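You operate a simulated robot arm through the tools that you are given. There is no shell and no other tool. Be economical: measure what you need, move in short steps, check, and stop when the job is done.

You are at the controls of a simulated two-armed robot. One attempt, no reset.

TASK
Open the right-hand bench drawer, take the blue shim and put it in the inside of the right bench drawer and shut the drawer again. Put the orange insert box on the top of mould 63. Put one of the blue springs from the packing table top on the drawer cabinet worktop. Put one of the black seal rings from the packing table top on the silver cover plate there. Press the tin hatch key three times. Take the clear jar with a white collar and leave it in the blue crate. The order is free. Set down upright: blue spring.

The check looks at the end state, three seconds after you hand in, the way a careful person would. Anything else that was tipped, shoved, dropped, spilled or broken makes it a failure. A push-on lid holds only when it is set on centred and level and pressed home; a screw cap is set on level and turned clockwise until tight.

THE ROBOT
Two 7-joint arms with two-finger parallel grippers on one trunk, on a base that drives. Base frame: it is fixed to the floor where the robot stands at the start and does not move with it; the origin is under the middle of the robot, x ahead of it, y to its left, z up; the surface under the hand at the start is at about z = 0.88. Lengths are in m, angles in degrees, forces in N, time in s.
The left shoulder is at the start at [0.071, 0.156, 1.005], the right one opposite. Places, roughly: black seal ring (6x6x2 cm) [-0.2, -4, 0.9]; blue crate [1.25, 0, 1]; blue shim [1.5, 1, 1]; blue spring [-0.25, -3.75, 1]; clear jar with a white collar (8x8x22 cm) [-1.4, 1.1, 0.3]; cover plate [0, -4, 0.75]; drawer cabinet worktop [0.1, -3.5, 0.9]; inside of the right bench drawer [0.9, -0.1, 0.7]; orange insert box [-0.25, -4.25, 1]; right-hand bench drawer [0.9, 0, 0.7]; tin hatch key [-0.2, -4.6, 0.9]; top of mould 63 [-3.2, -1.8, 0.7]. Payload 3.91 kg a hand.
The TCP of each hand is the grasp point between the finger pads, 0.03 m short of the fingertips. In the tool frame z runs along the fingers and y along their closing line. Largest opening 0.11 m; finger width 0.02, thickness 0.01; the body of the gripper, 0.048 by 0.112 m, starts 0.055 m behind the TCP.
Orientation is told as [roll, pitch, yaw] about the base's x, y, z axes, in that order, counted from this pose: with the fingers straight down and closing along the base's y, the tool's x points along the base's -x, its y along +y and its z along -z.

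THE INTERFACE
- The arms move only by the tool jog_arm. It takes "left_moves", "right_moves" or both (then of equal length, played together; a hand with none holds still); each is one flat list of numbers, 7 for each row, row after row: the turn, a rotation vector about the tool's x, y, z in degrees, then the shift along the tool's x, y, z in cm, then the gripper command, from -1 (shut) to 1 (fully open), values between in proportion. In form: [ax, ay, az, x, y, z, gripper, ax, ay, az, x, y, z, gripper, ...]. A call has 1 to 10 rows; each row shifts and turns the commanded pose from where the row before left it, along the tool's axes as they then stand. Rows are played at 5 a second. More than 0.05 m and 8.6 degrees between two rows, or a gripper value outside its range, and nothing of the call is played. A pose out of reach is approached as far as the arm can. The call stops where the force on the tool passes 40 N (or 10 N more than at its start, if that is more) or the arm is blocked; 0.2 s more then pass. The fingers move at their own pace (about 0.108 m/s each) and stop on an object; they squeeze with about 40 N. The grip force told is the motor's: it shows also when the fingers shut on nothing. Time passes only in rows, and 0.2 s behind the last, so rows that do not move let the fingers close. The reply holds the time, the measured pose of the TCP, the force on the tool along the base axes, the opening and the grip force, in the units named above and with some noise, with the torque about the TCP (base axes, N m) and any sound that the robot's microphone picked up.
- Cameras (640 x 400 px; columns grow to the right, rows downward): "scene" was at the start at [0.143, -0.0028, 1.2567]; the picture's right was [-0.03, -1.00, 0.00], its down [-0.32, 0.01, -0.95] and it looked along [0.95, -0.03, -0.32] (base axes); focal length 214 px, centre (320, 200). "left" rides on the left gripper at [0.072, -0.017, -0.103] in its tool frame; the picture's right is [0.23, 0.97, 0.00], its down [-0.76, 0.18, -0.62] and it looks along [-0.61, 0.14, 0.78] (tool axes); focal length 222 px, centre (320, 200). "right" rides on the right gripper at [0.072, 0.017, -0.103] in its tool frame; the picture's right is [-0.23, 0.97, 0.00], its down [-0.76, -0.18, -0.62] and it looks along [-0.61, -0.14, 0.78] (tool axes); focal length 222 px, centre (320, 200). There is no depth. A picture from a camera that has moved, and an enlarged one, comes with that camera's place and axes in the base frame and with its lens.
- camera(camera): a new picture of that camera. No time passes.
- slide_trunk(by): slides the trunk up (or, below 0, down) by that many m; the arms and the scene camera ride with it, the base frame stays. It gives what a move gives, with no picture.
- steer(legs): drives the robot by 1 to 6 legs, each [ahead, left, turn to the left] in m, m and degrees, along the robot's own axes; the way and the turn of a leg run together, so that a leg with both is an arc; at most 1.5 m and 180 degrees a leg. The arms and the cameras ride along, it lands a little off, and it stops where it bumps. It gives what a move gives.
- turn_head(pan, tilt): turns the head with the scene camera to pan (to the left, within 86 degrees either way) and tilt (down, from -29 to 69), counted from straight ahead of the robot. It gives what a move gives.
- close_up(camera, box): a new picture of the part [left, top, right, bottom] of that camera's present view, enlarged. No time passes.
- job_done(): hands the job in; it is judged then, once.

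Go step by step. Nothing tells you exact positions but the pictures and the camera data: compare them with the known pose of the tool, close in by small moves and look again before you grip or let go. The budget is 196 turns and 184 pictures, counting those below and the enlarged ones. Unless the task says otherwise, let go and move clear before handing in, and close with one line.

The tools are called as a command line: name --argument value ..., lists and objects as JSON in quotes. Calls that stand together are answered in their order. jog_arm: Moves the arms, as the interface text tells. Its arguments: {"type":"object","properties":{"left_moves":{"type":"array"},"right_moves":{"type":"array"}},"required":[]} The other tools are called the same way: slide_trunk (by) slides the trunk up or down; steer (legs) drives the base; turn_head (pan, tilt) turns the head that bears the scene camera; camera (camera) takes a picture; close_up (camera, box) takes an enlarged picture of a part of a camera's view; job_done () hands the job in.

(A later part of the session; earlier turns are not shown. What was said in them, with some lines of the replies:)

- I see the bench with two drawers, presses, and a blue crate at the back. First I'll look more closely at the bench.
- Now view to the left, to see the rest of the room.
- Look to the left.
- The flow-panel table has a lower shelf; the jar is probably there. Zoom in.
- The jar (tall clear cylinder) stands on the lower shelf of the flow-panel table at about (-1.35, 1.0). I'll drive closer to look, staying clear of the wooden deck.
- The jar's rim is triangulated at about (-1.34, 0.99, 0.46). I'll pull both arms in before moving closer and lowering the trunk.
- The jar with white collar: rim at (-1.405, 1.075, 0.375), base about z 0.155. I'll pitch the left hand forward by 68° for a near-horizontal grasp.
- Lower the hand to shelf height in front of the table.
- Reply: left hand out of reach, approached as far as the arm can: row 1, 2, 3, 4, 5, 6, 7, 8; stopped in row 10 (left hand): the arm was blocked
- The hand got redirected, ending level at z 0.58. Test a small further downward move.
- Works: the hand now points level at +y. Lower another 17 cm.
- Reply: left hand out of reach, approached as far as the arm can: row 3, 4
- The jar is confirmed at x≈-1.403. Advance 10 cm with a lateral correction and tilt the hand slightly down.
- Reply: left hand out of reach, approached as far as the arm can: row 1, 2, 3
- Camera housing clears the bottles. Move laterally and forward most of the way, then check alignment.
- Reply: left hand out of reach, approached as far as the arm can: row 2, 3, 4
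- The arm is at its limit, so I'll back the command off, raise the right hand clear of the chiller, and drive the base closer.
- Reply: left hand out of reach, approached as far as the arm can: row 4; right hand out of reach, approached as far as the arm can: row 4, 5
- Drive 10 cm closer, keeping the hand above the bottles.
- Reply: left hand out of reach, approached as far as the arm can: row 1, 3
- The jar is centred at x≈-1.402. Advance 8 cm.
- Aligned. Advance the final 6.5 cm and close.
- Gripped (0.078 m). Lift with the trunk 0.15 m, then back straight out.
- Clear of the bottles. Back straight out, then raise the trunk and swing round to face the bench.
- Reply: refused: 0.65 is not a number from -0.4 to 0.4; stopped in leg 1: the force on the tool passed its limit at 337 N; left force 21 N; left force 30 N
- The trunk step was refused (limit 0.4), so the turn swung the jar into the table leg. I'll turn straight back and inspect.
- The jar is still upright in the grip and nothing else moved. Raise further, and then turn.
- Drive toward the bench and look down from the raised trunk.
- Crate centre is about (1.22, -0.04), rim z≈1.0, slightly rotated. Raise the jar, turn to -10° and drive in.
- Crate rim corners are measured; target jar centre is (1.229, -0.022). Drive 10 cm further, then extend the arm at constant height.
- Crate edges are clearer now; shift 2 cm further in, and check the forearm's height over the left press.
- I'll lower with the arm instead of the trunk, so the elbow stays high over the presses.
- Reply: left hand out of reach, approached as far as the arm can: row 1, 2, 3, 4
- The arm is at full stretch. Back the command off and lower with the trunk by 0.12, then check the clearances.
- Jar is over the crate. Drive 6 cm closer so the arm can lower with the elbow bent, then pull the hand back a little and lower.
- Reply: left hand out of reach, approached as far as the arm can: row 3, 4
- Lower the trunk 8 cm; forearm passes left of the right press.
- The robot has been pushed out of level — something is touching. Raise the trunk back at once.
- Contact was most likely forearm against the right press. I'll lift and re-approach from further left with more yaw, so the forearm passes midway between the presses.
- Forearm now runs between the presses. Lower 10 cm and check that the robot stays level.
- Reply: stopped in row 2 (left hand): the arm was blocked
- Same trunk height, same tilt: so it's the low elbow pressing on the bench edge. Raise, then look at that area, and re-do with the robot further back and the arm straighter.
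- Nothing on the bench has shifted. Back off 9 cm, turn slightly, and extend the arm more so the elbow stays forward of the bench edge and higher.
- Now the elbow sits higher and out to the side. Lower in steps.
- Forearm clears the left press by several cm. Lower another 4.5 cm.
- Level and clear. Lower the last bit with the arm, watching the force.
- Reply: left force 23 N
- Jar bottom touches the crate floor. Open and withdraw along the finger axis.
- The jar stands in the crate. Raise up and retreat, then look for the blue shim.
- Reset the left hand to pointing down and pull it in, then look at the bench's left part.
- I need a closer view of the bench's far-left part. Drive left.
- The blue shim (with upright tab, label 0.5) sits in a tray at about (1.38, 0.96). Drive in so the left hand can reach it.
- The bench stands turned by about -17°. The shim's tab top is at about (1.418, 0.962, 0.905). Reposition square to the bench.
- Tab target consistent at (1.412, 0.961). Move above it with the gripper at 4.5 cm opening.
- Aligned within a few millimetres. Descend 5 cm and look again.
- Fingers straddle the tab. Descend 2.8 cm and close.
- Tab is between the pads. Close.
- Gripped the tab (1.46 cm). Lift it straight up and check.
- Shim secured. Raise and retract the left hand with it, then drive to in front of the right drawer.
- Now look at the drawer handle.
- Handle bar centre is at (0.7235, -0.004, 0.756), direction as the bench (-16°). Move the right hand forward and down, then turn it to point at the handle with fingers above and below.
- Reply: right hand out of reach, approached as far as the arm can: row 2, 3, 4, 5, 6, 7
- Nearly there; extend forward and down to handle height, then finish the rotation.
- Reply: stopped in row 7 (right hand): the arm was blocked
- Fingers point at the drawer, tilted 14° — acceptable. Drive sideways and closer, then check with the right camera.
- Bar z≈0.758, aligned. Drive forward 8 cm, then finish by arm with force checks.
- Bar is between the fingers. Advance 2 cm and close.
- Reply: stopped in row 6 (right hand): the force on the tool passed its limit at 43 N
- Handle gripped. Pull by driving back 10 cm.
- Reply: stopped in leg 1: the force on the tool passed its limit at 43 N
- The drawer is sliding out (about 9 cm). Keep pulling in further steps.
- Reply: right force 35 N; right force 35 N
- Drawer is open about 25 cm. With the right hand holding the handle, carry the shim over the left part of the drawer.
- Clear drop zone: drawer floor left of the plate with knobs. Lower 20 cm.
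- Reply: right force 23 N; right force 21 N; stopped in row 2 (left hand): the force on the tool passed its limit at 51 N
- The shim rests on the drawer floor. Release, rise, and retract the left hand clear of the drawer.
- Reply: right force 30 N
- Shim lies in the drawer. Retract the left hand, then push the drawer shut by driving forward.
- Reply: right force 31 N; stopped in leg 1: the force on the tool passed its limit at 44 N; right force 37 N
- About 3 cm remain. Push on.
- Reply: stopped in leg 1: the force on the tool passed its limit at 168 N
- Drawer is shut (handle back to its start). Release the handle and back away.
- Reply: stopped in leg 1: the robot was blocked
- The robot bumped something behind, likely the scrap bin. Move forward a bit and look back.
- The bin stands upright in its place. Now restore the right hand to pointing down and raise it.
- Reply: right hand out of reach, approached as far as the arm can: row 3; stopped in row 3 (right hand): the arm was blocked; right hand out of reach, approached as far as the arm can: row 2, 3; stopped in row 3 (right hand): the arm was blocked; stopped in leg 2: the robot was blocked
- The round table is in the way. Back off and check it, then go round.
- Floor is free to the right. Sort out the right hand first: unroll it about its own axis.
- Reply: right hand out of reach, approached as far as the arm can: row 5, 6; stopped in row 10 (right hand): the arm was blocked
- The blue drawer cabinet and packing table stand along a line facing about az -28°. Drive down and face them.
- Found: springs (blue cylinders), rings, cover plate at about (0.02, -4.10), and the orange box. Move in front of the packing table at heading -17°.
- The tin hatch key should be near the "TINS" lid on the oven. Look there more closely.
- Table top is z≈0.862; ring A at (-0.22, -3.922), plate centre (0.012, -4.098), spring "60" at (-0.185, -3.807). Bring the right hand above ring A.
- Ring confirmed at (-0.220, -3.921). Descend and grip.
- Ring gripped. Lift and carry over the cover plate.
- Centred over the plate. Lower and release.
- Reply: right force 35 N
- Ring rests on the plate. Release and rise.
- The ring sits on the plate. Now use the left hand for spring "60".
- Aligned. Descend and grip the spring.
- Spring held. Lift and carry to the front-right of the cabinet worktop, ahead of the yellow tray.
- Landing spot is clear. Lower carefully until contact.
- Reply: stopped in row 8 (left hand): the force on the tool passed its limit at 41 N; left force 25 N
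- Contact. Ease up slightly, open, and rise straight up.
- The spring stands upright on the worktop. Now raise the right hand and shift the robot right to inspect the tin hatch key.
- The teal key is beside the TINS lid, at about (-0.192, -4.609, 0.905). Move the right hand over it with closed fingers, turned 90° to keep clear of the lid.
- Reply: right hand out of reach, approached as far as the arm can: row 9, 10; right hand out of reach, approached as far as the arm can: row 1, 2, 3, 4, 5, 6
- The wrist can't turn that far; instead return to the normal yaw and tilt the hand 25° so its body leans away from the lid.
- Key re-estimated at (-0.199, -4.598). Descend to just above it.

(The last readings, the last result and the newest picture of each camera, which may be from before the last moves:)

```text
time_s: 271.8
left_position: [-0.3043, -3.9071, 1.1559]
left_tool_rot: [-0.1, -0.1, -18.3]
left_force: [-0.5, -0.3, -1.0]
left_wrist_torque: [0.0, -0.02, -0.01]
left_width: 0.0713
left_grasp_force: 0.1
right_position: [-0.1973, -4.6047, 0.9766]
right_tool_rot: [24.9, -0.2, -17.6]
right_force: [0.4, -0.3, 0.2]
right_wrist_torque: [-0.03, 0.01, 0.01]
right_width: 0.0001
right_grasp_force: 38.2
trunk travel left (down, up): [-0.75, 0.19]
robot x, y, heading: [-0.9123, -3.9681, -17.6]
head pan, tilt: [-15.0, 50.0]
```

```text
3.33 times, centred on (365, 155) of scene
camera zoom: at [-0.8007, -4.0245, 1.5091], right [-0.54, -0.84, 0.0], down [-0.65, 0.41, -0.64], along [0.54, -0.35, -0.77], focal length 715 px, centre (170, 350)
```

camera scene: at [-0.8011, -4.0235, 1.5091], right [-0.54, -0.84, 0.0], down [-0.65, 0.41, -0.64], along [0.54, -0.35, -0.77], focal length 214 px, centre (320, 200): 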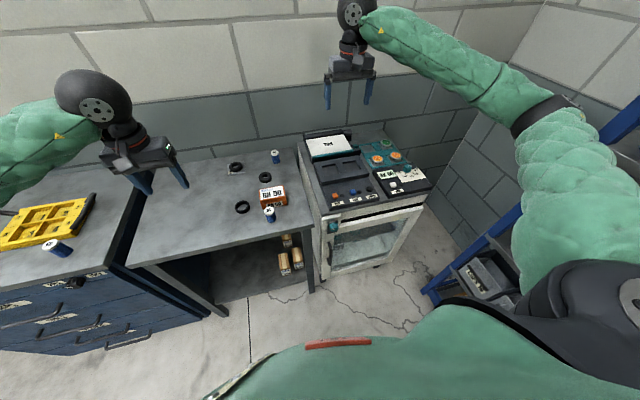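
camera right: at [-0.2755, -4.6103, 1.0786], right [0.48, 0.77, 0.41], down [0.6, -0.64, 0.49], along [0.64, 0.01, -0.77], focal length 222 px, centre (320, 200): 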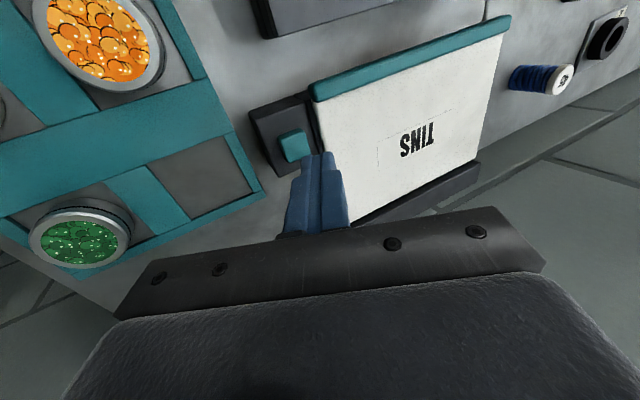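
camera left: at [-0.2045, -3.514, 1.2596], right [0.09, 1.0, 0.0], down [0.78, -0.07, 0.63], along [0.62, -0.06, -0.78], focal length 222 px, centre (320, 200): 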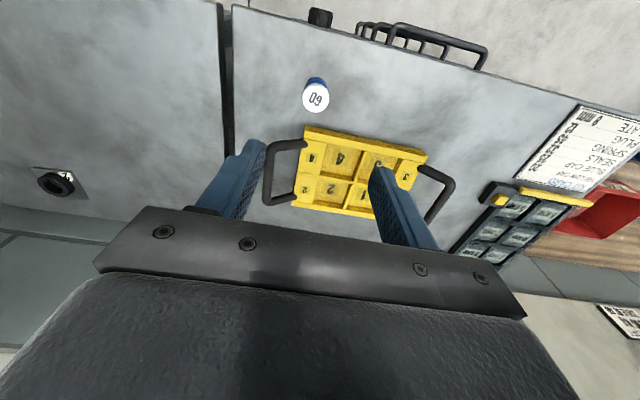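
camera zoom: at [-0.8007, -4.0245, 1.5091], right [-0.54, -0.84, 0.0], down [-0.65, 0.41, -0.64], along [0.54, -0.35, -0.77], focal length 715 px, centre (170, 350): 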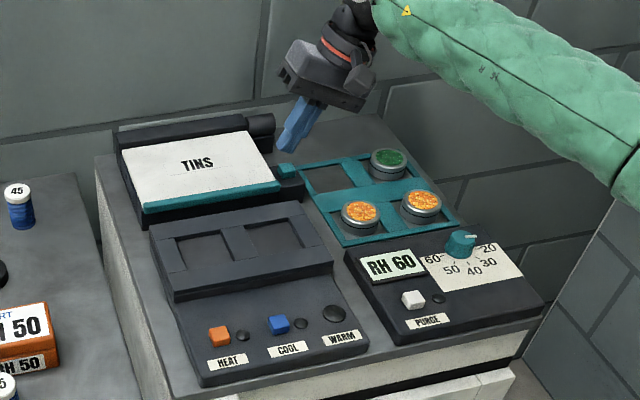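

Fingertip is over the key's outer half. Descend to contact.

jog_arm --right_moves '[0, 0, 0, 0, -0.63, 1.36, -1, 0, 0, 0, 0, -0.63, 1.36, -1, 0, 0, 0, 0, -0.17, 0.36, -1, 0, 0, 0, 0, -0.17, 0.36, -1, 0, 0, 0, 0, 0, 0, -1]'

close_up --camera "right" --box '[240, 80, 400, 240]'

```text
time_s: 273.1
left_position: [-0.3076, -3.9034, 1.1564]
left_tool_rot: [0.0, -0.5, -18.4]
left_force: [-0.4, 0.4, -0.4]
left_wrist_torque: [0.03, 0.01, -0.01]
left_width: 0.0716
left_grasp_force: 0.0
right_position: [-0.197, -4.6054, 0.9486]
right_tool_rot: [25.1, -0.7, -17.9]
right_force: [-5.9, -1.0, 23.4]
right_wrist_torque: [0.12, 0.19, 0.0]
right_width: 0.0
right_grasp_force: 37.6
trunk travel left (down, up): [-0.75, 0.19]
robot x, y, heading: [-0.915, -3.9679, -17.6]
head pan, tilt: [-15.0, 50.0]
heard: click
stopped in row 5 (right hand): the force on the tool passed its limit at 41 N (the readings are from after the stop); the commanded pose is now the measured one
```

```text
2.50 times, centred on (320, 160) of right
camera zoom: at [-0.2761, -4.6099, 1.0495], right [0.48, 0.77, 0.41], down [0.59, -0.64, 0.5], along [0.65, 0.0, -0.76], focal length 555 px, centre (320, 300)
```

zoom: 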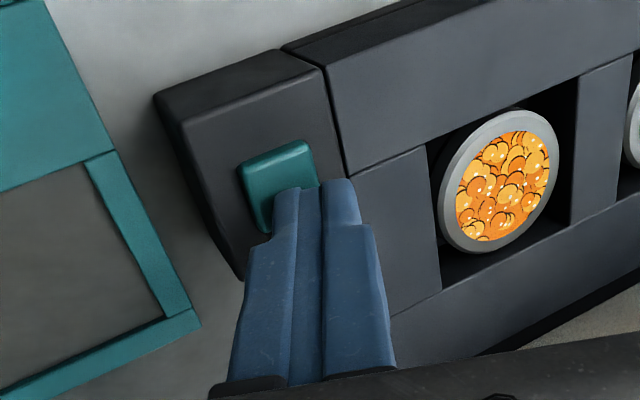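

Click — first press, and the hatch popped open. Rise 1.5 cm, pause, and press again.

jog_arm --right_moves '[0, 0, 0, 0, 0.63, -1.36, -1, 0, 0, 0, 0, 0, 0, -1, 0, 0, 0, 0, 0, 0, -1, 0, 0, 0, 0, -0.4, 0.9, -1, 0, 0, 0, 0, -0.17, 0.36, -1, 0, 0, 0, 0, -0.06, 0.1, -1, 0, 0, 0, 0, 0, 0, -1]'

```text
time_s: 274.6
left_position: [-0.3057, -3.905, 1.1562]
left_tool_rot: [-0.1, -0.5, -18.4]
left_force: [-0.6, 0.1, -0.9]
left_wrist_torque: [-0.02, 0.01, 0.0]
left_width: 0.0716
left_grasp_force: 0.2
right_position: [-0.1968, -4.6056, 0.9461]
right_tool_rot: [24.9, -0.7, -18.0]
right_force: [5.4, -4.3, 31.1]
right_wrist_torque: [0.0, -0.07, 0.02]
right_width: 0.0
right_grasp_force: 37.2
trunk travel left (down, up): [-0.75, 0.19]
robot x, y, heading: [-0.9129, -3.9641, -17.7]
head pan, tilt: [-15.0, 50.0]
heard: click
```

Second click. Once more.

jog_arm --right_moves '[0, 0, 0, 0, 0.7, -1.5, -1, 0, 0, 0, 0, 0, 0, -1, 0, 0, 0, 0, 0, 0, -1, 0, 0, 0, 0, -0.4, 0.9, -1, 0, 0, 0, 0, -0.17, 0.36, -1, 0, 0, 0, 0, -0.1, 0.2, -1, 0, 0, 0, 0, 0, 0, -1]'

```text
time_s: 276.2
left_position: [-0.3059, -3.9047, 1.1569]
left_tool_rot: [-0.1, -0.4, -18.5]
left_force: [0.1, -0.7, -0.5]
left_wrist_torque: [0.0, 0.0, 0.0]
left_width: 0.0718
left_grasp_force: 0.0
right_position: [-0.197, -4.6049, 0.9484]
right_tool_rot: [25.0, -0.7, -17.9]
right_force: [3.5, -3.5, 29.6]
right_wrist_torque: [0.05, -0.06, -0.01]
right_width: 0.0
right_grasp_force: 38.1
trunk travel left (down, up): [-0.75, 0.19]
robot x, y, heading: [-0.9145, -3.9642, -17.6]
head pan, tilt: [-15.0, 50.0]
heard: click
```

Three clicks heard. Rise straight up.

jog_arm --right_moves '[0, 0, 0, 0, 1.2, -2.7, -1, 0, 0, 0, 0, 2.1, -4.5, -1, 0, 0, 0, 0, 2.1, -4.5, -1, 0, 0, 0, 0, 2.1, -4.5, -1, 0, 0, 0, 0, 2.1, -4.5, -1, 8.3, 0, 0, 2, 0, 0, -1, 8.3, 0, 0, 2, 0, 0, -1, 8.3, 0, 0, 2, 0, 0, -1]'

camera --camera "scene"

```text
time_s: 278.1
left_position: [-0.3042, -3.9048, 1.1556]
left_tool_rot: [-0.1, -0.3, -18.3]
left_force: [1.2, 0.8, -0.3]
left_wrist_torque: [0.03, -0.02, 0.0]
left_width: 0.0714
left_grasp_force: 0.1
right_position: [-0.2562, -4.586, 1.172]
right_tool_rot: [0.0, -0.4, -17.8]
right_force: [0.7, 0.1, 0.3]
right_wrist_torque: [-0.04, -0.03, -0.03]
right_width: 0.0001
right_grasp_force: 37.6
trunk travel left (down, up): [-0.75, 0.19]
robot x, y, heading: [-0.9116, -3.9656, -17.7]
head pan, tilt: [-15.0, 50.0]
```

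```text
41 pictures are left
camera scene: at [-0.8016, -4.0234, 1.5091], right [-0.54, -0.84, 0.0], down [-0.64, 0.41, -0.64], along [0.54, -0.35, -0.77], focal length 214 px, centre (320, 200)
```

scene: 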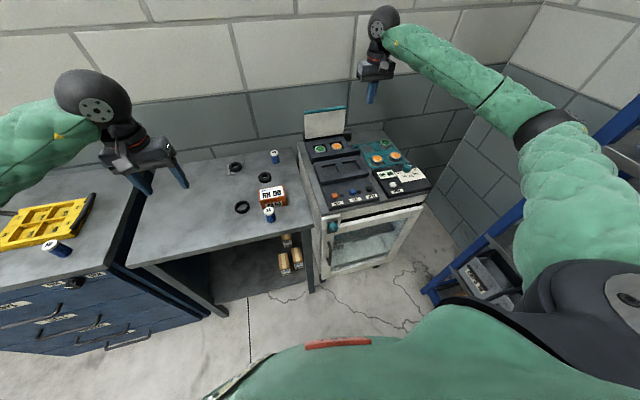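

Hatch is open with the tins visible, as the key does. Now move the right hand over the orange box at about (-0.254, -4.161); left hand out of the way.

jog_arm --right_moves '[0, 0, 0, 1.42, 4.5, 0, 1, 0, 0, 0, 1.42, 4.5, 0, 1, 0, 0, 0, 1.42, 4.5, 0, 1, 0, 0, 0, 1.42, 4.5, 0, 1, 0, 0, 0, 1.42, 4.5, 0, 1, 0, 0, 0, 1.42, 4.5, 0, 1, 0, 0, 0, 1.42, 4.5, 0, 1, 0, 0, 0, 1.42, 4.5, 0, 1, 0, 0, 0, 1.42, 4.5, 0, 1]' --left_moves '[0, 0, 0, 0, 2, -3, 0, 0, 0, 0, 0, 2, -3, 0, 0, 0, 0, 0, 2, -3, 0, 0, 0, 0, 0, 2, 0, 0, 0, 0, 0, 0, 2, 0, 0, 0, 0, 0, 0, 0, 0, 0, 0, 0, 0, 0, 0, 0, 0, 0, 0, 0, 0, 0, 0, 0, 0, 0, 0, 0, 0, 0, 0]'

camera --camera "right"

```text
time_s: 280.1
left_position: [-0.2727, -3.8103, 1.2443]
left_tool_rot: [-0.2, -0.3, -18.4]
left_force: [0.1, 0.2, -0.6]
left_wrist_torque: [0.01, 0.0, 0.02]
left_width: 0.0551
left_grasp_force: 0.2
right_position: [-0.2512, -4.1571, 1.1739]
right_tool_rot: [0.0, -0.5, -17.9]
right_force: [0.3, -0.6, -0.6]
right_wrist_torque: [-0.02, 0.04, -0.02]
right_width: 0.1101
right_grasp_force: 0.0
trunk travel left (down, up): [-0.75, 0.19]
robot x, y, heading: [-0.9126, -3.9685, -17.7]
head pan, tilt: [-15.0, 50.0]
```

```text
40 pictures are left
camera right: at [-0.315, -4.12, 1.2773], right [0.52, 0.86, 0.0], down [0.67, -0.4, 0.63], along [0.54, -0.32, -0.78], focal length 222 px, centre (320, 200)
```

right: 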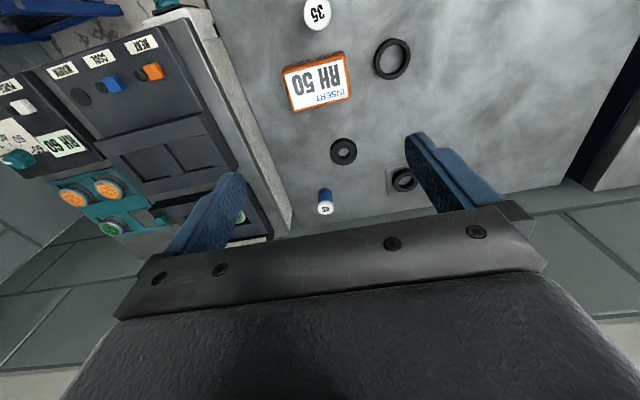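

Box centred under the hand and aligned. Descend and grip.

jog_arm --right_moves '[0, 0, 0, 0, 0, 4.5, 1, 0, 0, 0, 0, 0, 4.5, 1, 0, 0, 0, 0, 0, 4.5, 1, 0, 0, 0, 0, 0, 4.5, 1, 0, 0, 0, 0.1, 0, 4.5, 1, 0, 0, 0, 0, 0, 3.5, 1, 0, 0, 0, 0, 0, 1, 1, 0, 0, 0, 0, 0, 0, -1, 0, 0, 0, 0, 0, 0, -1, 0, 0, 0, 0, 0, 0, -1]'

camera --camera "right"

```text
time_s: 282.2
left_position: [-0.274, -3.8106, 1.2455]
left_tool_rot: [0.0, -0.3, -18.3]
left_force: [0.1, 0.2, 1.1]
left_wrist_torque: [-0.01, -0.01, -0.03]
left_width: 0.0549
left_grasp_force: 0.0
right_position: [-0.2507, -4.163, 0.9018]
right_tool_rot: [0.1, -0.4, -17.8]
right_force: [-0.7, 0.2, 0.0]
right_wrist_torque: [0.03, -0.01, 0.02]
right_width: 0.0948
right_grasp_force: 40.2
trunk travel left (down, up): [-0.75, 0.19]
robot x, y, heading: [-0.912, -3.9681, -17.6]
head pan, tilt: [-15.0, 50.0]
```

```text
39 pictures are left
camera right: at [-0.3153, -4.1258, 1.0058], right [0.51, 0.86, 0.0], down [0.67, -0.4, 0.63], along [0.54, -0.32, -0.78], focal length 222 px, centre (320, 200)
```

right: 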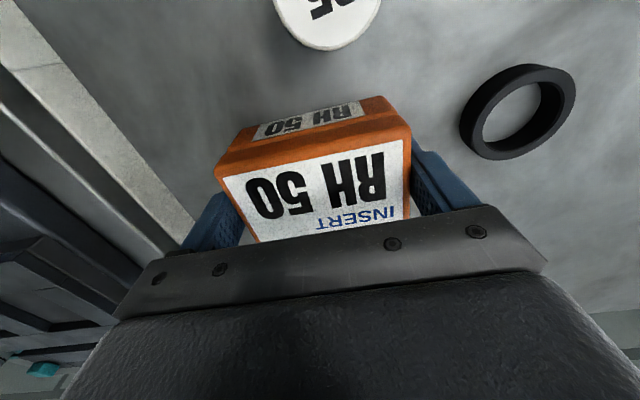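

Box gripped. Lift, back away, and turn toward the moulds.

jog_arm --right_moves '[0, 0, 0, 0, 0, -4, -1, 0, 0, 0, 0, 0, -5, -1, 0, 0, 0, 0, 0, -5, -1, 0, 0, 0, 0, 0, -5, -1, 0, 0, 0, 0, 0, -5, -1, 0, 0, 0, 0, -3, 0, -1, 0, 0, 0, 0, -4, 0, -1]'

steer --legs '[[-0.45, 0.25, 0], [0, 0, 158]]'

turn_head --pan 0 --tilt 20

camera --camera "scene"

```text
time_s: 283.9
left_position: [-0.2755, -3.8124, 1.2457]
left_tool_rot: [0.1, -0.3, -18.4]
left_force: [0.0, 0.5, 0.1]
left_wrist_torque: [0.01, -0.02, -0.02]
left_width: 0.0551
left_grasp_force: 0.0
right_position: [-0.2739, -4.2305, 1.1395]
right_tool_rot: [0.2, -0.5, -17.7]
right_force: [-0.1, 0.1, -3.6]
right_wrist_torque: [0.01, -0.02, -0.01]
right_width: 0.0949
right_grasp_force: 39.9
trunk travel left (down, up): [-0.75, 0.19]
robot x, y, heading: [-0.9144, -3.9683, -17.7]
head pan, tilt: [-15.0, 50.0]
```

```text
time_s: 293.3
left_position: [-1.9121, -3.4711, 1.2438]
left_tool_rot: [-0.1, -0.3, 138.2]
left_force: [-0.9, 0.0, 0.0]
left_wrist_torque: [-0.01, -0.01, 0.01]
left_width: 0.0555
left_grasp_force: 0.1
right_position: [-1.7465, -3.0865, 1.1409]
right_tool_rot: [0.1, -0.3, 138.8]
right_force: [0.5, 0.1, -2.8]
right_wrist_torque: [0.02, -0.03, 0.0]
right_width: 0.0949
right_grasp_force: 40.2
trunk travel left (down, up): [-0.75, 0.19]
robot x, y, heading: [-1.2666, -3.5845, 138.9]
head pan, tilt: [-15.0, 50.0]
```

```text
time_s: 294.3
left_position: [-1.9122, -3.4722, 1.2443]
left_tool_rot: [-0.1, -0.3, 138.1]
left_force: [0.3, -0.3, 0.0]
left_wrist_torque: [-0.03, -0.02, -0.03]
left_width: 0.0549
left_grasp_force: 0.1
right_position: [-1.7455, -3.0865, 1.1405]
right_tool_rot: [0.1, -0.4, 138.8]
right_force: [-0.1, -0.7, -3.6]
right_wrist_torque: [-0.01, 0.01, 0.01]
right_width: 0.095
right_grasp_force: 39.8
trunk travel left (down, up): [-0.75, 0.19]
robot x, y, heading: [-1.2639, -3.5851, 138.8]
head pan, tilt: [0.0, 20.0]
```

```text
38 pictures are left
camera scene: at [-1.3727, -3.4873, 1.5545], right [0.66, 0.75, 0.0], down [0.26, -0.23, -0.94], along [-0.71, 0.62, -0.34], focal length 214 px, centre (320, 200)
```

scene: 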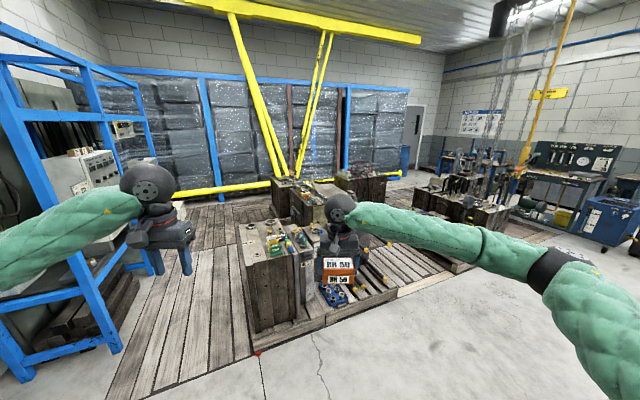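

close_up --camera "scene" --box '[220, 160, 520, 350]'

```text
2.11 times, centred on (370, 255) of scene
camera zoom: at [-1.3727, -3.4873, 1.5545], right [0.66, 0.75, 0.0], down [0.26, -0.23, -0.94], along [-0.71, 0.62, -0.34], focal length 452 px, centre (215, 84)
```

zoom: 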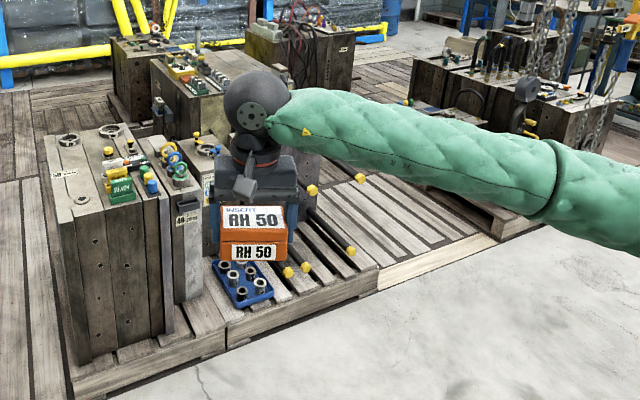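

Mould 63 is likely the middle one behind the near mould. Move along the pallet's right side to see the labels.

slide_trunk --by 0.19

steer --legs '[[0, 0, 23], [0, -0.74, 0], [0.6, 0, 0]]'

turn_head --pan 0 --tilt 40

camera --camera "scene"

```text
time_s: 296.4
left_position: [-1.9121, -3.4716, 1.4342]
left_tool_rot: [-0.1, -0.3, 138.3]
left_force: [0.4, -1.1, 0.5]
left_wrist_torque: [-0.01, 0.01, -0.01]
left_width: 0.0548
left_grasp_force: 0.1
right_position: [-1.7454, -3.0866, 1.3298]
right_tool_rot: [0.1, -0.4, 138.8]
right_force: [0.1, 0.1, -4.4]
right_wrist_torque: [0.02, 0.03, -0.01]
right_width: 0.0949
right_grasp_force: 40.1
trunk travel left (down, up): [-0.94, 0.0]
robot x, y, heading: [-1.2623, -3.5852, 139.0]
head pan, tilt: [0.0, 20.0]
```

```text
time_s: 304.6
left_position: [-2.2251, -2.8276, 1.4349]
left_tool_rot: [-0.1, -0.4, 160.9]
left_force: [0.1, -0.1, -0.8]
left_wrist_torque: [-0.01, -0.01, -0.02]
left_width: 0.055
left_grasp_force: 0.1
right_position: [-2.2214, -2.4095, 1.3306]
right_tool_rot: [0.1, -0.5, 161.4]
right_force: [-0.1, -0.8, -4.1]
right_wrist_torque: [0.05, 0.03, -0.01]
right_width: 0.0947
right_grasp_force: 40.0
trunk travel left (down, up): [-0.94, 0.0]
robot x, y, heading: [-1.588, -2.6822, 161.5]
head pan, tilt: [0.0, 20.0]
```

```text
time_s: 305.4
left_position: [-2.2276, -2.8284, 1.4335]
left_tool_rot: [-0.1, -0.4, 160.9]
left_force: [0.1, -0.4, 0.3]
left_wrist_torque: [0.03, 0.01, 0.02]
left_width: 0.055
left_grasp_force: 0.1
right_position: [-2.2229, -2.4095, 1.3286]
right_tool_rot: [0.1, -0.5, 161.5]
right_force: [0.8, -0.4, -4.0]
right_wrist_torque: [0.0, -0.01, 0.0]
right_width: 0.0948
right_grasp_force: 39.9
trunk travel left (down, up): [-0.94, 0.0]
robot x, y, heading: [-1.5848, -2.6827, 161.7]
head pan, tilt: [0.0, 40.0]
```

```text
36 pictures are left
camera scene: at [-1.7164, -2.6361, 1.7132], right [0.32, 0.95, 0.0], down [0.61, -0.2, -0.77], along [-0.73, 0.24, -0.64], focal length 214 px, centre (320, 200)
```

scene: 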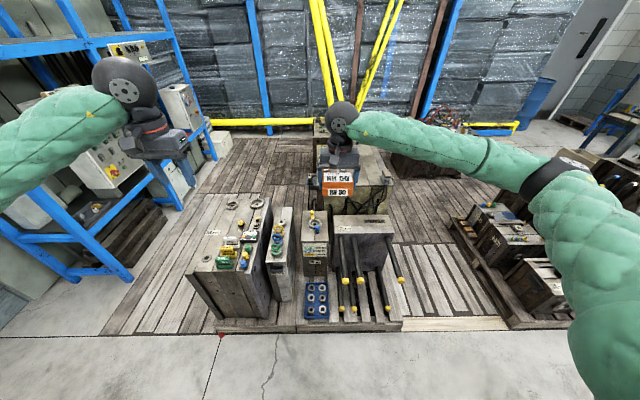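

close_up --camera "scene" --box '[180, 150, 420, 330]'

camera --camera "right"

```text
2.22 times, centred on (300, 240) of scene
camera zoom: at [-1.7164, -2.6361, 1.7132], right [0.32, 0.95, 0.0], down [0.61, -0.2, -0.77], along [-0.73, 0.24, -0.64], focal length 477 px, centre (364, 111)
```

zoom: 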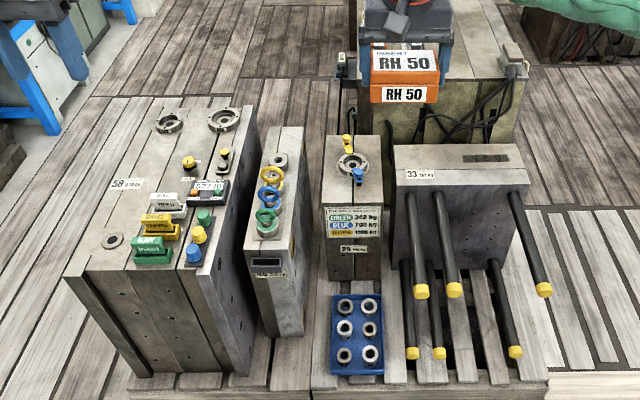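

```text
34 pictures are left
camera right: at [-2.1587, -2.4487, 1.4331], right [-0.53, -0.85, 0.0], down [-0.66, 0.41, 0.63], along [-0.54, 0.33, -0.78], focal length 222 px, centre (320, 200)
```

right: 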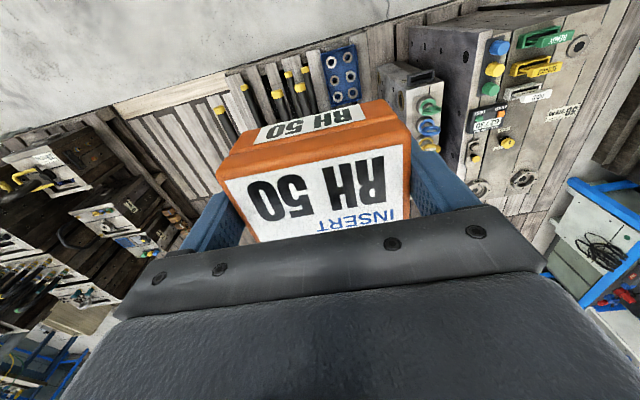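

The big rear mould (behind my hand) should be 63. There's a flat gap to the right of the near pallet; move there to look.

steer --legs '[[0, -1.05, 0]]'

turn_head --pan 10 --tilt 30

camera --camera "scene"

close_up --camera "scene" --box '[200, 160, 420, 340]'

```text
time_s: 310.6
left_position: [-1.932, -1.9409, 1.4326]
left_tool_rot: [-0.4, -0.3, 170.0]
left_force: [0.0, -0.2, -0.8]
left_wrist_torque: [0.01, 0.07, 0.0]
left_width: 0.0551
left_grasp_force: 0.0
right_position: [-1.9939, -1.5285, 1.3304]
right_tool_rot: [-0.2, -0.4, 170.7]
right_force: [-0.1, -1.3, -2.7]
right_wrist_torque: [0.0, -0.03, -0.02]
right_width: 0.0947
right_grasp_force: 40.1
trunk travel left (down, up): [-0.94, 0.0]
robot x, y, heading: [-1.3192, -1.6862, 170.6]
head pan, tilt: [0.0, 40.0]
stopped in leg 1: the robot was blocked; the commanded pose is now the measured one
```

```text
time_s: 311.4
left_position: [-1.9354, -1.9399, 1.431]
left_tool_rot: [-0.6, -0.2, 169.7]
left_force: [0.0, 0.7, -1.3]
left_wrist_torque: [-0.01, 0.02, -0.01]
left_width: 0.0554
left_grasp_force: 0.0
right_position: [-1.9957, -1.5261, 1.3282]
right_tool_rot: [-0.3, -0.3, 170.5]
right_force: [-0.9, 0.1, -4.0]
right_wrist_torque: [0.01, 0.02, 0.0]
right_width: 0.0946
right_grasp_force: 39.9
trunk travel left (down, up): [-0.94, 0.0]
robot x, y, heading: [-1.3203, -1.6874, 170.6]
head pan, tilt: [10.0, 30.0]
```

```text
33 pictures are left
camera scene: at [-1.4677, -1.6894, 1.728], right [-0.01, 1.0, 0.01], down [0.5, 0.01, -0.86], along [-0.86, 0.0, -0.5], focal length 214 px, centre (320, 200)
```

scene: 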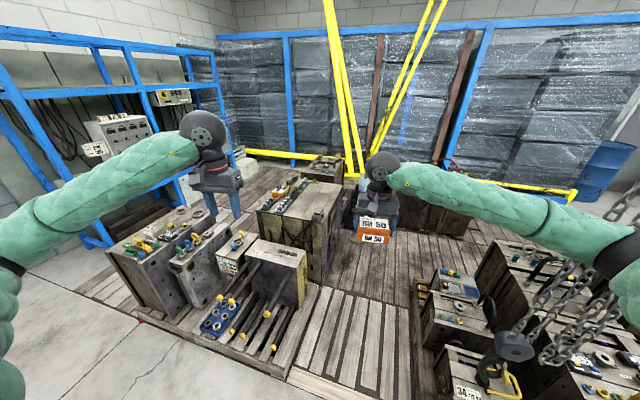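

```text
2.22 times, centred on (310, 250) of scene
camera zoom: at [-1.4677, -1.6894, 1.728], right [-0.01, 1.0, 0.01], down [0.5, 0.01, -0.86], along [-0.86, 0.0, -0.5], focal length 477 px, centre (342, 89)
```

zoom: 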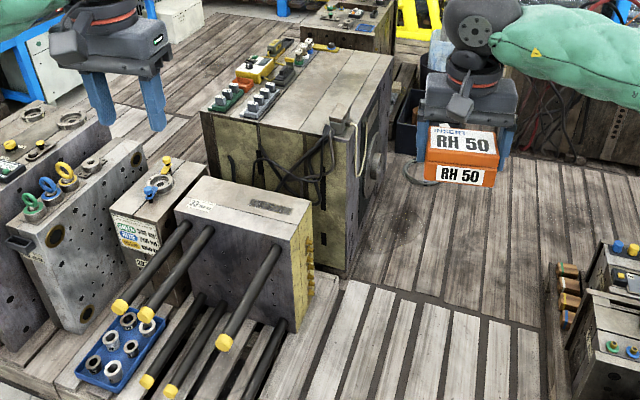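

Something on the right (likely the hanging chain near my right arm) blocked me. Move back left, re-square, and inspect what was touched.

steer --legs '[[0, 0.15, 0], [0, 0, -8]]'

turn_head --pan -50 --tilt 40

camera --camera "scene"

```text
time_s: 313.3
left_position: [-1.9844, -1.9895, 1.4338]
left_tool_rot: [-0.1, -0.3, 161.7]
left_force: [-0.3, -0.9, 0.2]
left_wrist_torque: [0.04, -0.02, 0.0]
left_width: 0.0548
left_grasp_force: 0.0
right_position: [-1.9854, -1.5727, 1.3299]
right_tool_rot: [0.2, -0.4, 162.3]
right_force: [0.1, -0.4, -3.4]
right_wrist_torque: [0.03, -0.03, 0.01]
right_width: 0.0948
right_grasp_force: 40.0
trunk travel left (down, up): [-0.94, 0.0]
robot x, y, heading: [-1.3433, -1.8344, 162.2]
head pan, tilt: [10.0, 30.0]
```

```text
time_s: 314.6
left_position: [-1.9838, -1.9885, 1.4341]
left_tool_rot: [0.0, -0.3, 161.7]
left_force: [-0.4, 0.3, -0.3]
left_wrist_torque: [0.02, 0.01, 0.01]
left_width: 0.0551
left_grasp_force: 0.1
right_position: [-1.984, -1.5713, 1.3302]
right_tool_rot: [0.0, -0.4, 162.2]
right_force: [-0.1, -0.1, -3.3]
right_wrist_torque: [0.0, -0.03, -0.02]
right_width: 0.0949
right_grasp_force: 39.4
trunk travel left (down, up): [-0.94, 0.0]
robot x, y, heading: [-1.3428, -1.8334, 162.3]
head pan, tilt: [-50.0, 40.0]
```

```text
31 pictures are left
camera scene: at [-1.4262, -1.7385, 1.7132], right [0.92, 0.38, 0.0], down [0.25, -0.59, -0.77], along [-0.29, 0.71, -0.64], focal length 214 px, centre (320, 200)
```

scene: 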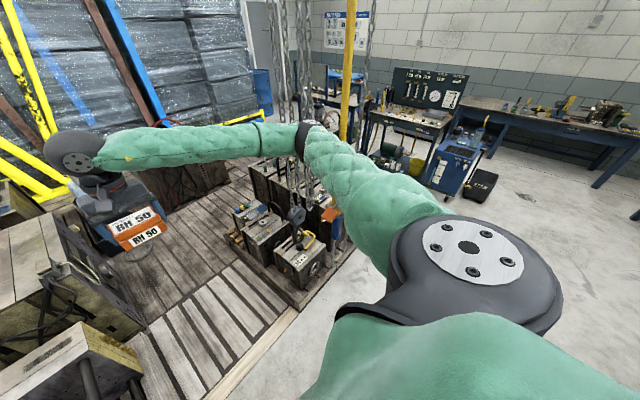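

A yellow hoist post stands at my right; it is unmoved. Drive forward toward the flat decking gap and test whether the robot can roll onto it.

steer --legs '[[0.5, -0.04, 0]]'

steer --legs '[[0.2, 0, 0]]'

```text
time_s: 317.6
left_position: [-2.4465, -1.7928, 1.4354]
left_tool_rot: [-0.1, -0.3, 161.2]
left_force: [0.4, 0.3, 0.1]
left_wrist_torque: [0.0, 0.05, 0.01]
left_width: 0.0552
left_grasp_force: 0.1
right_position: [-2.4437, -1.3746, 1.33]
right_tool_rot: [0.0, -0.5, 161.9]
right_force: [0.4, -0.5, -4.2]
right_wrist_torque: [-0.03, -0.03, -0.01]
right_width: 0.0948
right_grasp_force: 40.2
trunk travel left (down, up): [-0.94, 0.0]
robot x, y, heading: [-1.8084, -1.6414, 161.9]
head pan, tilt: [-50.0, 40.0]
```

```text
time_s: 319.2
left_position: [-2.6345, -1.7314, 1.4356]
left_tool_rot: [0.0, -0.4, 161.2]
left_force: [0.6, -0.2, 1.1]
left_wrist_torque: [0.04, 0.02, -0.01]
left_width: 0.055
left_grasp_force: 0.1
right_position: [-2.632, -1.3143, 1.3314]
right_tool_rot: [0.1, -0.7, 161.8]
right_force: [0.5, 0.0, -4.3]
right_wrist_torque: [-0.03, 0.02, 0.01]
right_width: 0.0949
right_grasp_force: 40.0
trunk travel left (down, up): [-0.94, 0.0]
robot x, y, heading: [-1.9934, -1.5779, 161.8]
head pan, tilt: [-50.0, 40.0]
```

The decking doesn't block. Look at the mould now before going on.

turn_head --pan 15 --tilt 40

camera --camera "scene"

camera --camera "left"

```text
time_s: 320.5
left_position: [-2.6379, -1.7317, 1.4352]
left_tool_rot: [0.1, -0.3, 161.2]
left_force: [0.3, 0.2, 0.4]
left_wrist_torque: [0.0, -0.01, -0.02]
left_width: 0.0549
left_grasp_force: 0.0
right_position: [-2.635, -1.3139, 1.3296]
right_tool_rot: [0.2, -0.4, 161.8]
right_force: [0.7, -0.7, -4.0]
right_wrist_torque: [-0.01, 0.01, 0.05]
right_width: 0.0948
right_grasp_force: 39.7
trunk travel left (down, up): [-0.94, 0.0]
robot x, y, heading: [-1.9958, -1.5796, 162.0]
head pan, tilt: [15.0, 40.0]
```

```text
30 pictures are left
camera scene: at [-2.1319, -1.5589, 1.7131], right [0.06, 1.0, 0.0], down [0.64, -0.04, -0.77], along [-0.76, 0.04, -0.64], focal length 214 px, centre (320, 200)
```

scene: 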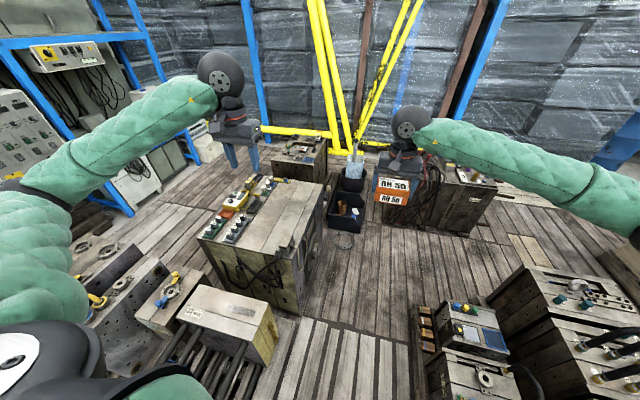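

```text
29 pictures are left
camera left: at [-2.5631, -1.7372, 1.538], right [-0.1, -1.0, 0.0], down [-0.78, 0.08, 0.63], along [-0.62, 0.06, -0.78], focal length 222 px, centre (320, 200)
```

left: 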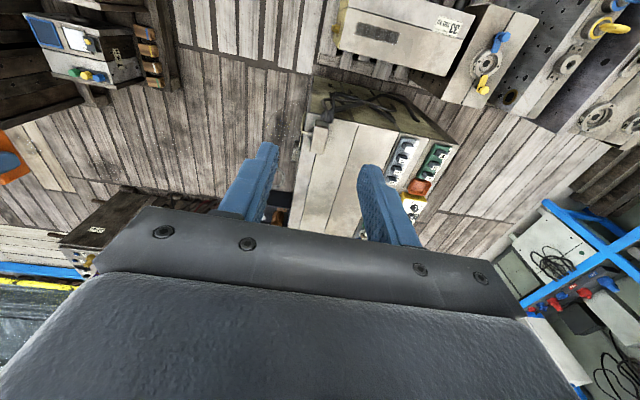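

close_up --camera "scene" --box '[180, 140, 350, 280]'

close_up --camera "scene" --box '[260, 120, 520, 250]'

```text
2.86 times, centred on (265, 210) of scene
camera zoom: at [-2.1319, -1.5589, 1.7131], right [0.06, 1.0, 0.0], down [0.64, -0.04, -0.77], along [-0.76, 0.04, -0.64], focal length 613 px, centre (477, 171)
```

zoom: 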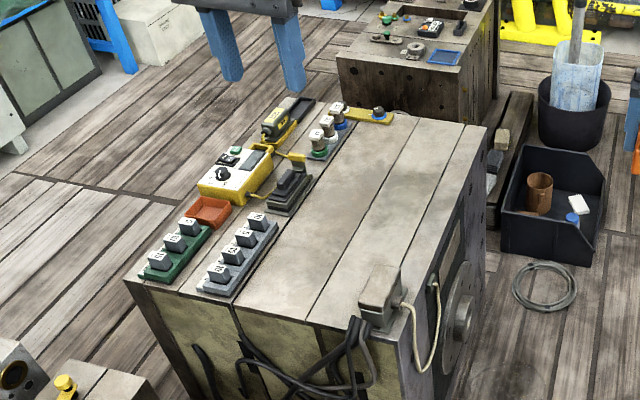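

```text
2.46 times, centred on (390, 185) of scene
camera zoom: at [-2.1319, -1.5589, 1.7131], right [0.06, 1.0, 0.0], down [0.64, -0.04, -0.77], along [-0.76, 0.04, -0.64], focal length 528 px, centre (148, 237)
```

zoom: 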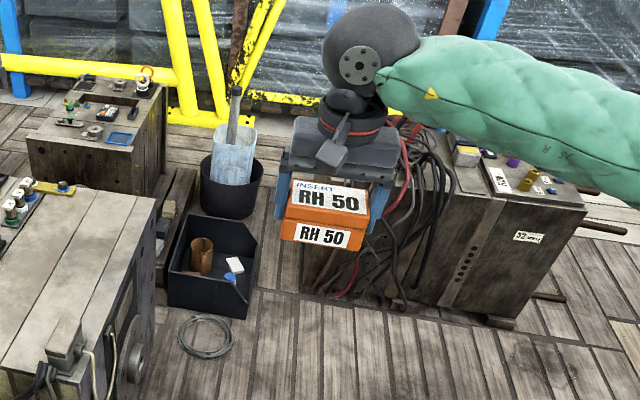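

This big mould at (-3.2, -1.8) is 63; its top is at about z 0.75 with free space around (-3.08, -1.785). Drive further in and turn so the right hand faces it.

steer --legs '[[0.25, 0, 0]]'

steer --legs '[[0.22, 0, 0], [0, 0, 51]]'

turn_head --pan 0 --tilt 50

camera --camera "scene"

camera --camera "right"

```text
time_s: 322.3
left_position: [-2.8709, -1.6546, 1.4346]
left_tool_rot: [0.0, -0.4, 161.3]
left_force: [-0.1, -0.5, -0.1]
left_wrist_torque: [-0.01, -0.01, 0.0]
left_width: 0.055
left_grasp_force: 0.1
right_position: [-2.8691, -1.236, 1.3299]
right_tool_rot: [0.0, -0.5, 161.9]
right_force: [-0.3, -0.4, -3.8]
right_wrist_torque: [-0.01, -0.02, -0.01]
right_width: 0.0947
right_grasp_force: 40.1
trunk travel left (down, up): [-0.94, 0.0]
robot x, y, heading: [-2.2285, -1.502, 162.1]
head pan, tilt: [15.0, 40.0]
```

```text
time_s: 326.3
left_position: [-2.7391, -2.0204, 1.435]
left_tool_rot: [0.0, -0.3, -149.2]
left_force: [-0.4, -0.5, 0.4]
left_wrist_torque: [0.01, -0.02, 0.0]
left_width: 0.0549
left_grasp_force: 0.0
right_position: [-3.0571, -1.7486, 1.3307]
right_tool_rot: [0.1, -0.5, -148.3]
right_force: [0.4, 0.3, -3.5]
right_wrist_torque: [-0.02, -0.03, 0.0]
right_width: 0.0947
right_grasp_force: 40.3
trunk travel left (down, up): [-0.94, 0.0]
robot x, y, heading: [-2.4416, -1.436, -148.2]
head pan, tilt: [15.0, 40.0]
```

```text
time_s: 327.1
left_position: [-2.7391, -2.0211, 1.4343]
left_tool_rot: [-0.1, -0.3, -149.1]
left_force: [0.3, 0.2, -0.6]
left_wrist_torque: [0.01, -0.02, -0.02]
left_width: 0.0549
left_grasp_force: 0.1
right_position: [-3.056, -1.7481, 1.3297]
right_tool_rot: [0.1, -0.6, -148.4]
right_force: [-0.3, -0.2, -4.4]
right_wrist_torque: [0.01, 0.02, -0.01]
right_width: 0.0948
right_grasp_force: 40.0
trunk travel left (down, up): [-0.94, 0.0]
robot x, y, heading: [-2.4406, -1.4322, -148.5]
head pan, tilt: [0.0, 50.0]
```

```text
26 pictures are left
camera scene: at [-2.5504, -1.5016, 1.6991], right [-0.52, 0.85, 0.0], down [0.65, 0.4, -0.64], along [-0.55, -0.34, -0.77], focal length 214 px, centre (320, 200)
```

scene: 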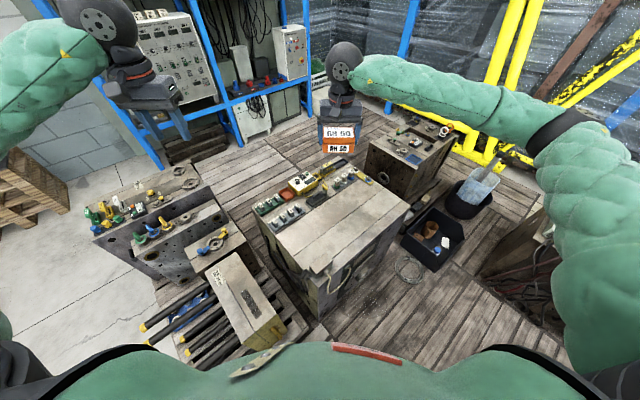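

```text
25 pictures are left
camera right: at [-2.9849, -1.7257, 1.4338], right [0.32, -0.95, 0.0], down [-0.74, -0.24, 0.63], along [-0.6, -0.2, -0.78], focal length 222 px, centre (320, 200)
```

right: 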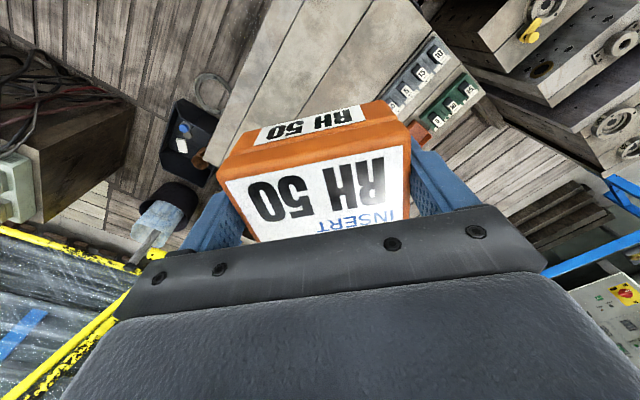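

close_up --camera "scene" --box '[240, 150, 430, 310]'

```text
2.50 times, centred on (335, 230) of scene
camera zoom: at [-2.5504, -1.5016, 1.6991], right [-0.52, 0.85, 0.0], down [0.65, 0.4, -0.64], along [-0.55, -0.34, -0.77], focal length 536 px, centre (282, 125)
```

zoom: 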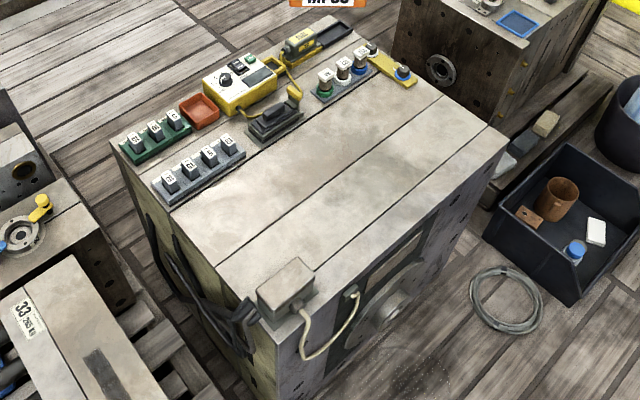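

The landing point is the free area of the top. Lower the trunk 0.3 m, then descend with the arm.

slide_trunk --by -0.3

jog_arm --right_moves '[0, 0, 0, 0, 0, 4, -1, 0, 0, 0, 0, 0, 4, -1, 0, 0, 0, 0, 0, 4, -1, 0, 0, 0, 0, 0, 3, -1, 0, 0, 0, 0, 0, 0, -1]'

close_up --camera "scene" --box '[220, 80, 430, 260]'

```text
time_s: 330.1
left_position: [-2.7378, -2.019, 1.1345]
left_tool_rot: [0.0, -0.3, -149.1]
left_force: [-0.5, 0.0, 0.1]
left_wrist_torque: [-0.02, 0.01, -0.01]
left_width: 0.0549
left_grasp_force: 0.1
right_position: [-3.0571, -1.7489, 1.0298]
right_tool_rot: [0.1, -0.5, -148.4]
right_force: [-0.2, -0.2, -3.6]
right_wrist_torque: [0.0, 0.01, 0.0]
right_width: 0.0948
right_grasp_force: 39.6
trunk travel left (down, up): [-0.64, 0.3]
robot x, y, heading: [-2.4418, -1.4301, -148.2]
head pan, tilt: [0.0, 50.0]
```

```text
time_s: 331.2
left_position: [-2.7384, -2.0201, 1.134]
left_tool_rot: [0.1, -0.3, -149.1]
left_force: [0.3, 0.7, 1.3]
left_wrist_torque: [0.0, -0.02, -0.02]
left_width: 0.0551
left_grasp_force: 0.0
right_position: [-3.0546, -1.75, 0.8813]
right_tool_rot: [0.1, -0.5, -148.5]
right_force: [0.3, -0.4, -4.2]
right_wrist_torque: [0.01, 0.01, 0.0]
right_width: 0.0947
right_grasp_force: 39.7
trunk travel left (down, up): [-0.64, 0.3]
robot x, y, heading: [-2.4425, -1.4339, -148.4]
head pan, tilt: [0.0, 50.0]
```

```text
2.22 times, centred on (325, 170) of scene
camera zoom: at [-2.5504, -1.501, 1.3991], right [-0.52, 0.85, 0.0], down [0.65, 0.4, -0.64], along [-0.55, -0.34, -0.77], focal length 477 px, centre (309, 267)
```

zoom: 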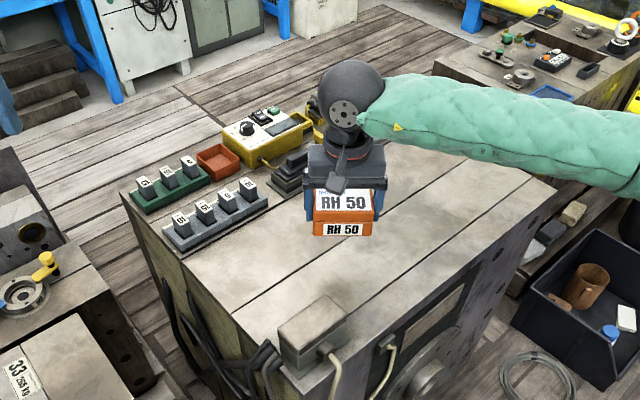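

Position is good. Lower to contact.

jog_arm --right_moves '[0, 0, 0, 0, 0, 3, -1, 0, 0, 0, 0, 0, 2, -1, 0, 0, 0, 0, 0, 1, -1, 0, 0, 0, 0, 0, 0.8, -1, 0, 0, 0, 0, 0, 0.8, -1, 0, 0, 0, 0, 0, 0.8, -1, 0, 0, 0, 0, 0, 0.8, -1, 0, 0, 0, 0, 0, 0.8, -1, 0, 0, 0, 0, 0, 0, -1]'

```text
time_s: 333.2
left_position: [-2.7395, -2.0201, 1.1352]
left_tool_rot: [-0.1, -0.5, -149.1]
left_force: [0.0, -0.4, 0.5]
left_wrist_torque: [-0.02, -0.01, 0.04]
left_width: 0.0549
left_grasp_force: 0.0
right_position: [-3.057, -1.7522, 0.7819]
right_tool_rot: [0.3, -0.7, -148.3]
right_force: [-3.0, -0.1, 12.3]
right_wrist_torque: [0.83, 0.13, 0.2]
right_width: 0.0947
right_grasp_force: 40.3
trunk travel left (down, up): [-0.64, 0.3]
robot x, y, heading: [-2.4429, -1.431, -148.6]
head pan, tilt: [0.0, 50.0]
```

Contact with the mould top (upward force). Lower a touch more, release and rise.

jog_arm --right_moves '[0, 0, 0, 0, 0, 0.2, -1, 0, 0, 0, 0, 0, 0, 0.9, 0, 0, 0, 0, 0, 0, 1, 0, 0, 0, 0, 0, 0, 1, 0, 0, 0, 0, 0, -3, 1, 0, 0, 0, 0, 0, -4, 1, 0, 0, 0, 0, 0, -5, 1, 0, 0, 0, 0, 0, -5, 1, 0, 0, 0, 0, 0, -5, 1, 0, 0, 0, 0, 0, -5, 1]'

camera --camera "scene"

close_up --camera "scene" --box '[220, 100, 430, 260]'

```text
time_s: 335.4
left_position: [-2.7367, -2.0205, 1.1357]
left_tool_rot: [0.0, -0.4, -149.1]
left_force: [-0.8, -0.8, 0.0]
left_wrist_torque: [-0.01, 0.04, -0.01]
left_width: 0.0548
left_grasp_force: 0.0
right_position: [-3.0552, -1.7496, 1.0519]
right_tool_rot: [0.1, -0.5, -148.4]
right_force: [-1.1, 0.1, 0.4]
right_wrist_torque: [0.01, 0.07, -0.01]
right_width: 0.1104
right_grasp_force: 0.2
trunk travel left (down, up): [-0.64, 0.3]
robot x, y, heading: [-2.4404, -1.4345, -148.3]
head pan, tilt: [0.0, 50.0]
```

```text
22 pictures are left
camera scene: at [-2.5495, -1.501, 1.3991], right [-0.52, 0.85, 0.0], down [0.65, 0.4, -0.64], along [-0.55, -0.34, -0.77], focal length 214 px, centre (320, 200)
```

scene: 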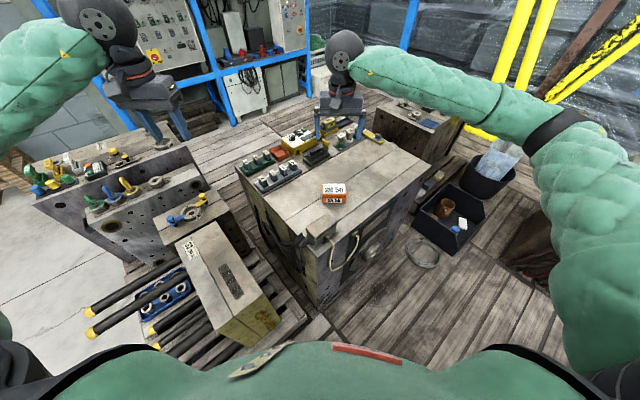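

```text
2.50 times, centred on (325, 180) of scene
camera zoom: at [-2.5495, -1.501, 1.3991], right [-0.52, 0.85, 0.0], down [0.65, 0.4, -0.64], along [-0.55, -0.34, -0.77], focal length 536 px, centre (308, 250)
```

zoom: 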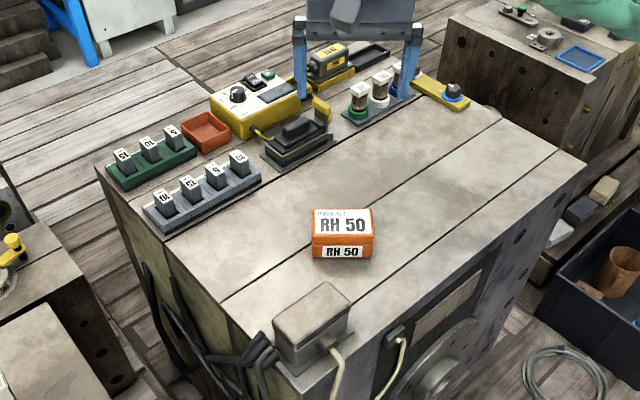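

The orange box sits flat on mould 63. Raise the arms clear and hand in.

slide_trunk --by 0.25

job_done

```text
time_s: 338.0
left_position: [-2.7396, -2.0197, 1.3859]
left_tool_rot: [-0.1, -0.2, -149.1]
left_force: [-0.3, -0.1, 0.1]
left_wrist_torque: [0.01, 0.0, 0.0]
left_width: 0.0549
left_grasp_force: 0.1
right_position: [-3.0562, -1.7494, 1.2994]
right_tool_rot: [0.0, -0.5, -148.5]
right_force: [0.3, -0.3, -0.6]
right_wrist_torque: [0.02, 0.03, 0.01]
right_width: 0.1099
right_grasp_force: 0.1
trunk travel left (down, up): [-0.89, 0.05]
robot x, y, heading: [-2.4422, -1.4335, -148.5]
head pan, tilt: [0.0, 50.0]
```

```text
The job is handed in.
```

All six tasks are done and handed in, but I never saw a "63" label on the mould (chosen by its position), the third key press left the tin hatch open, and on the way I bumped the test-table leg, the bench edge, probably the scrap bin, the round table and something by the hoist (nothing looked shoved or tipped in later views).
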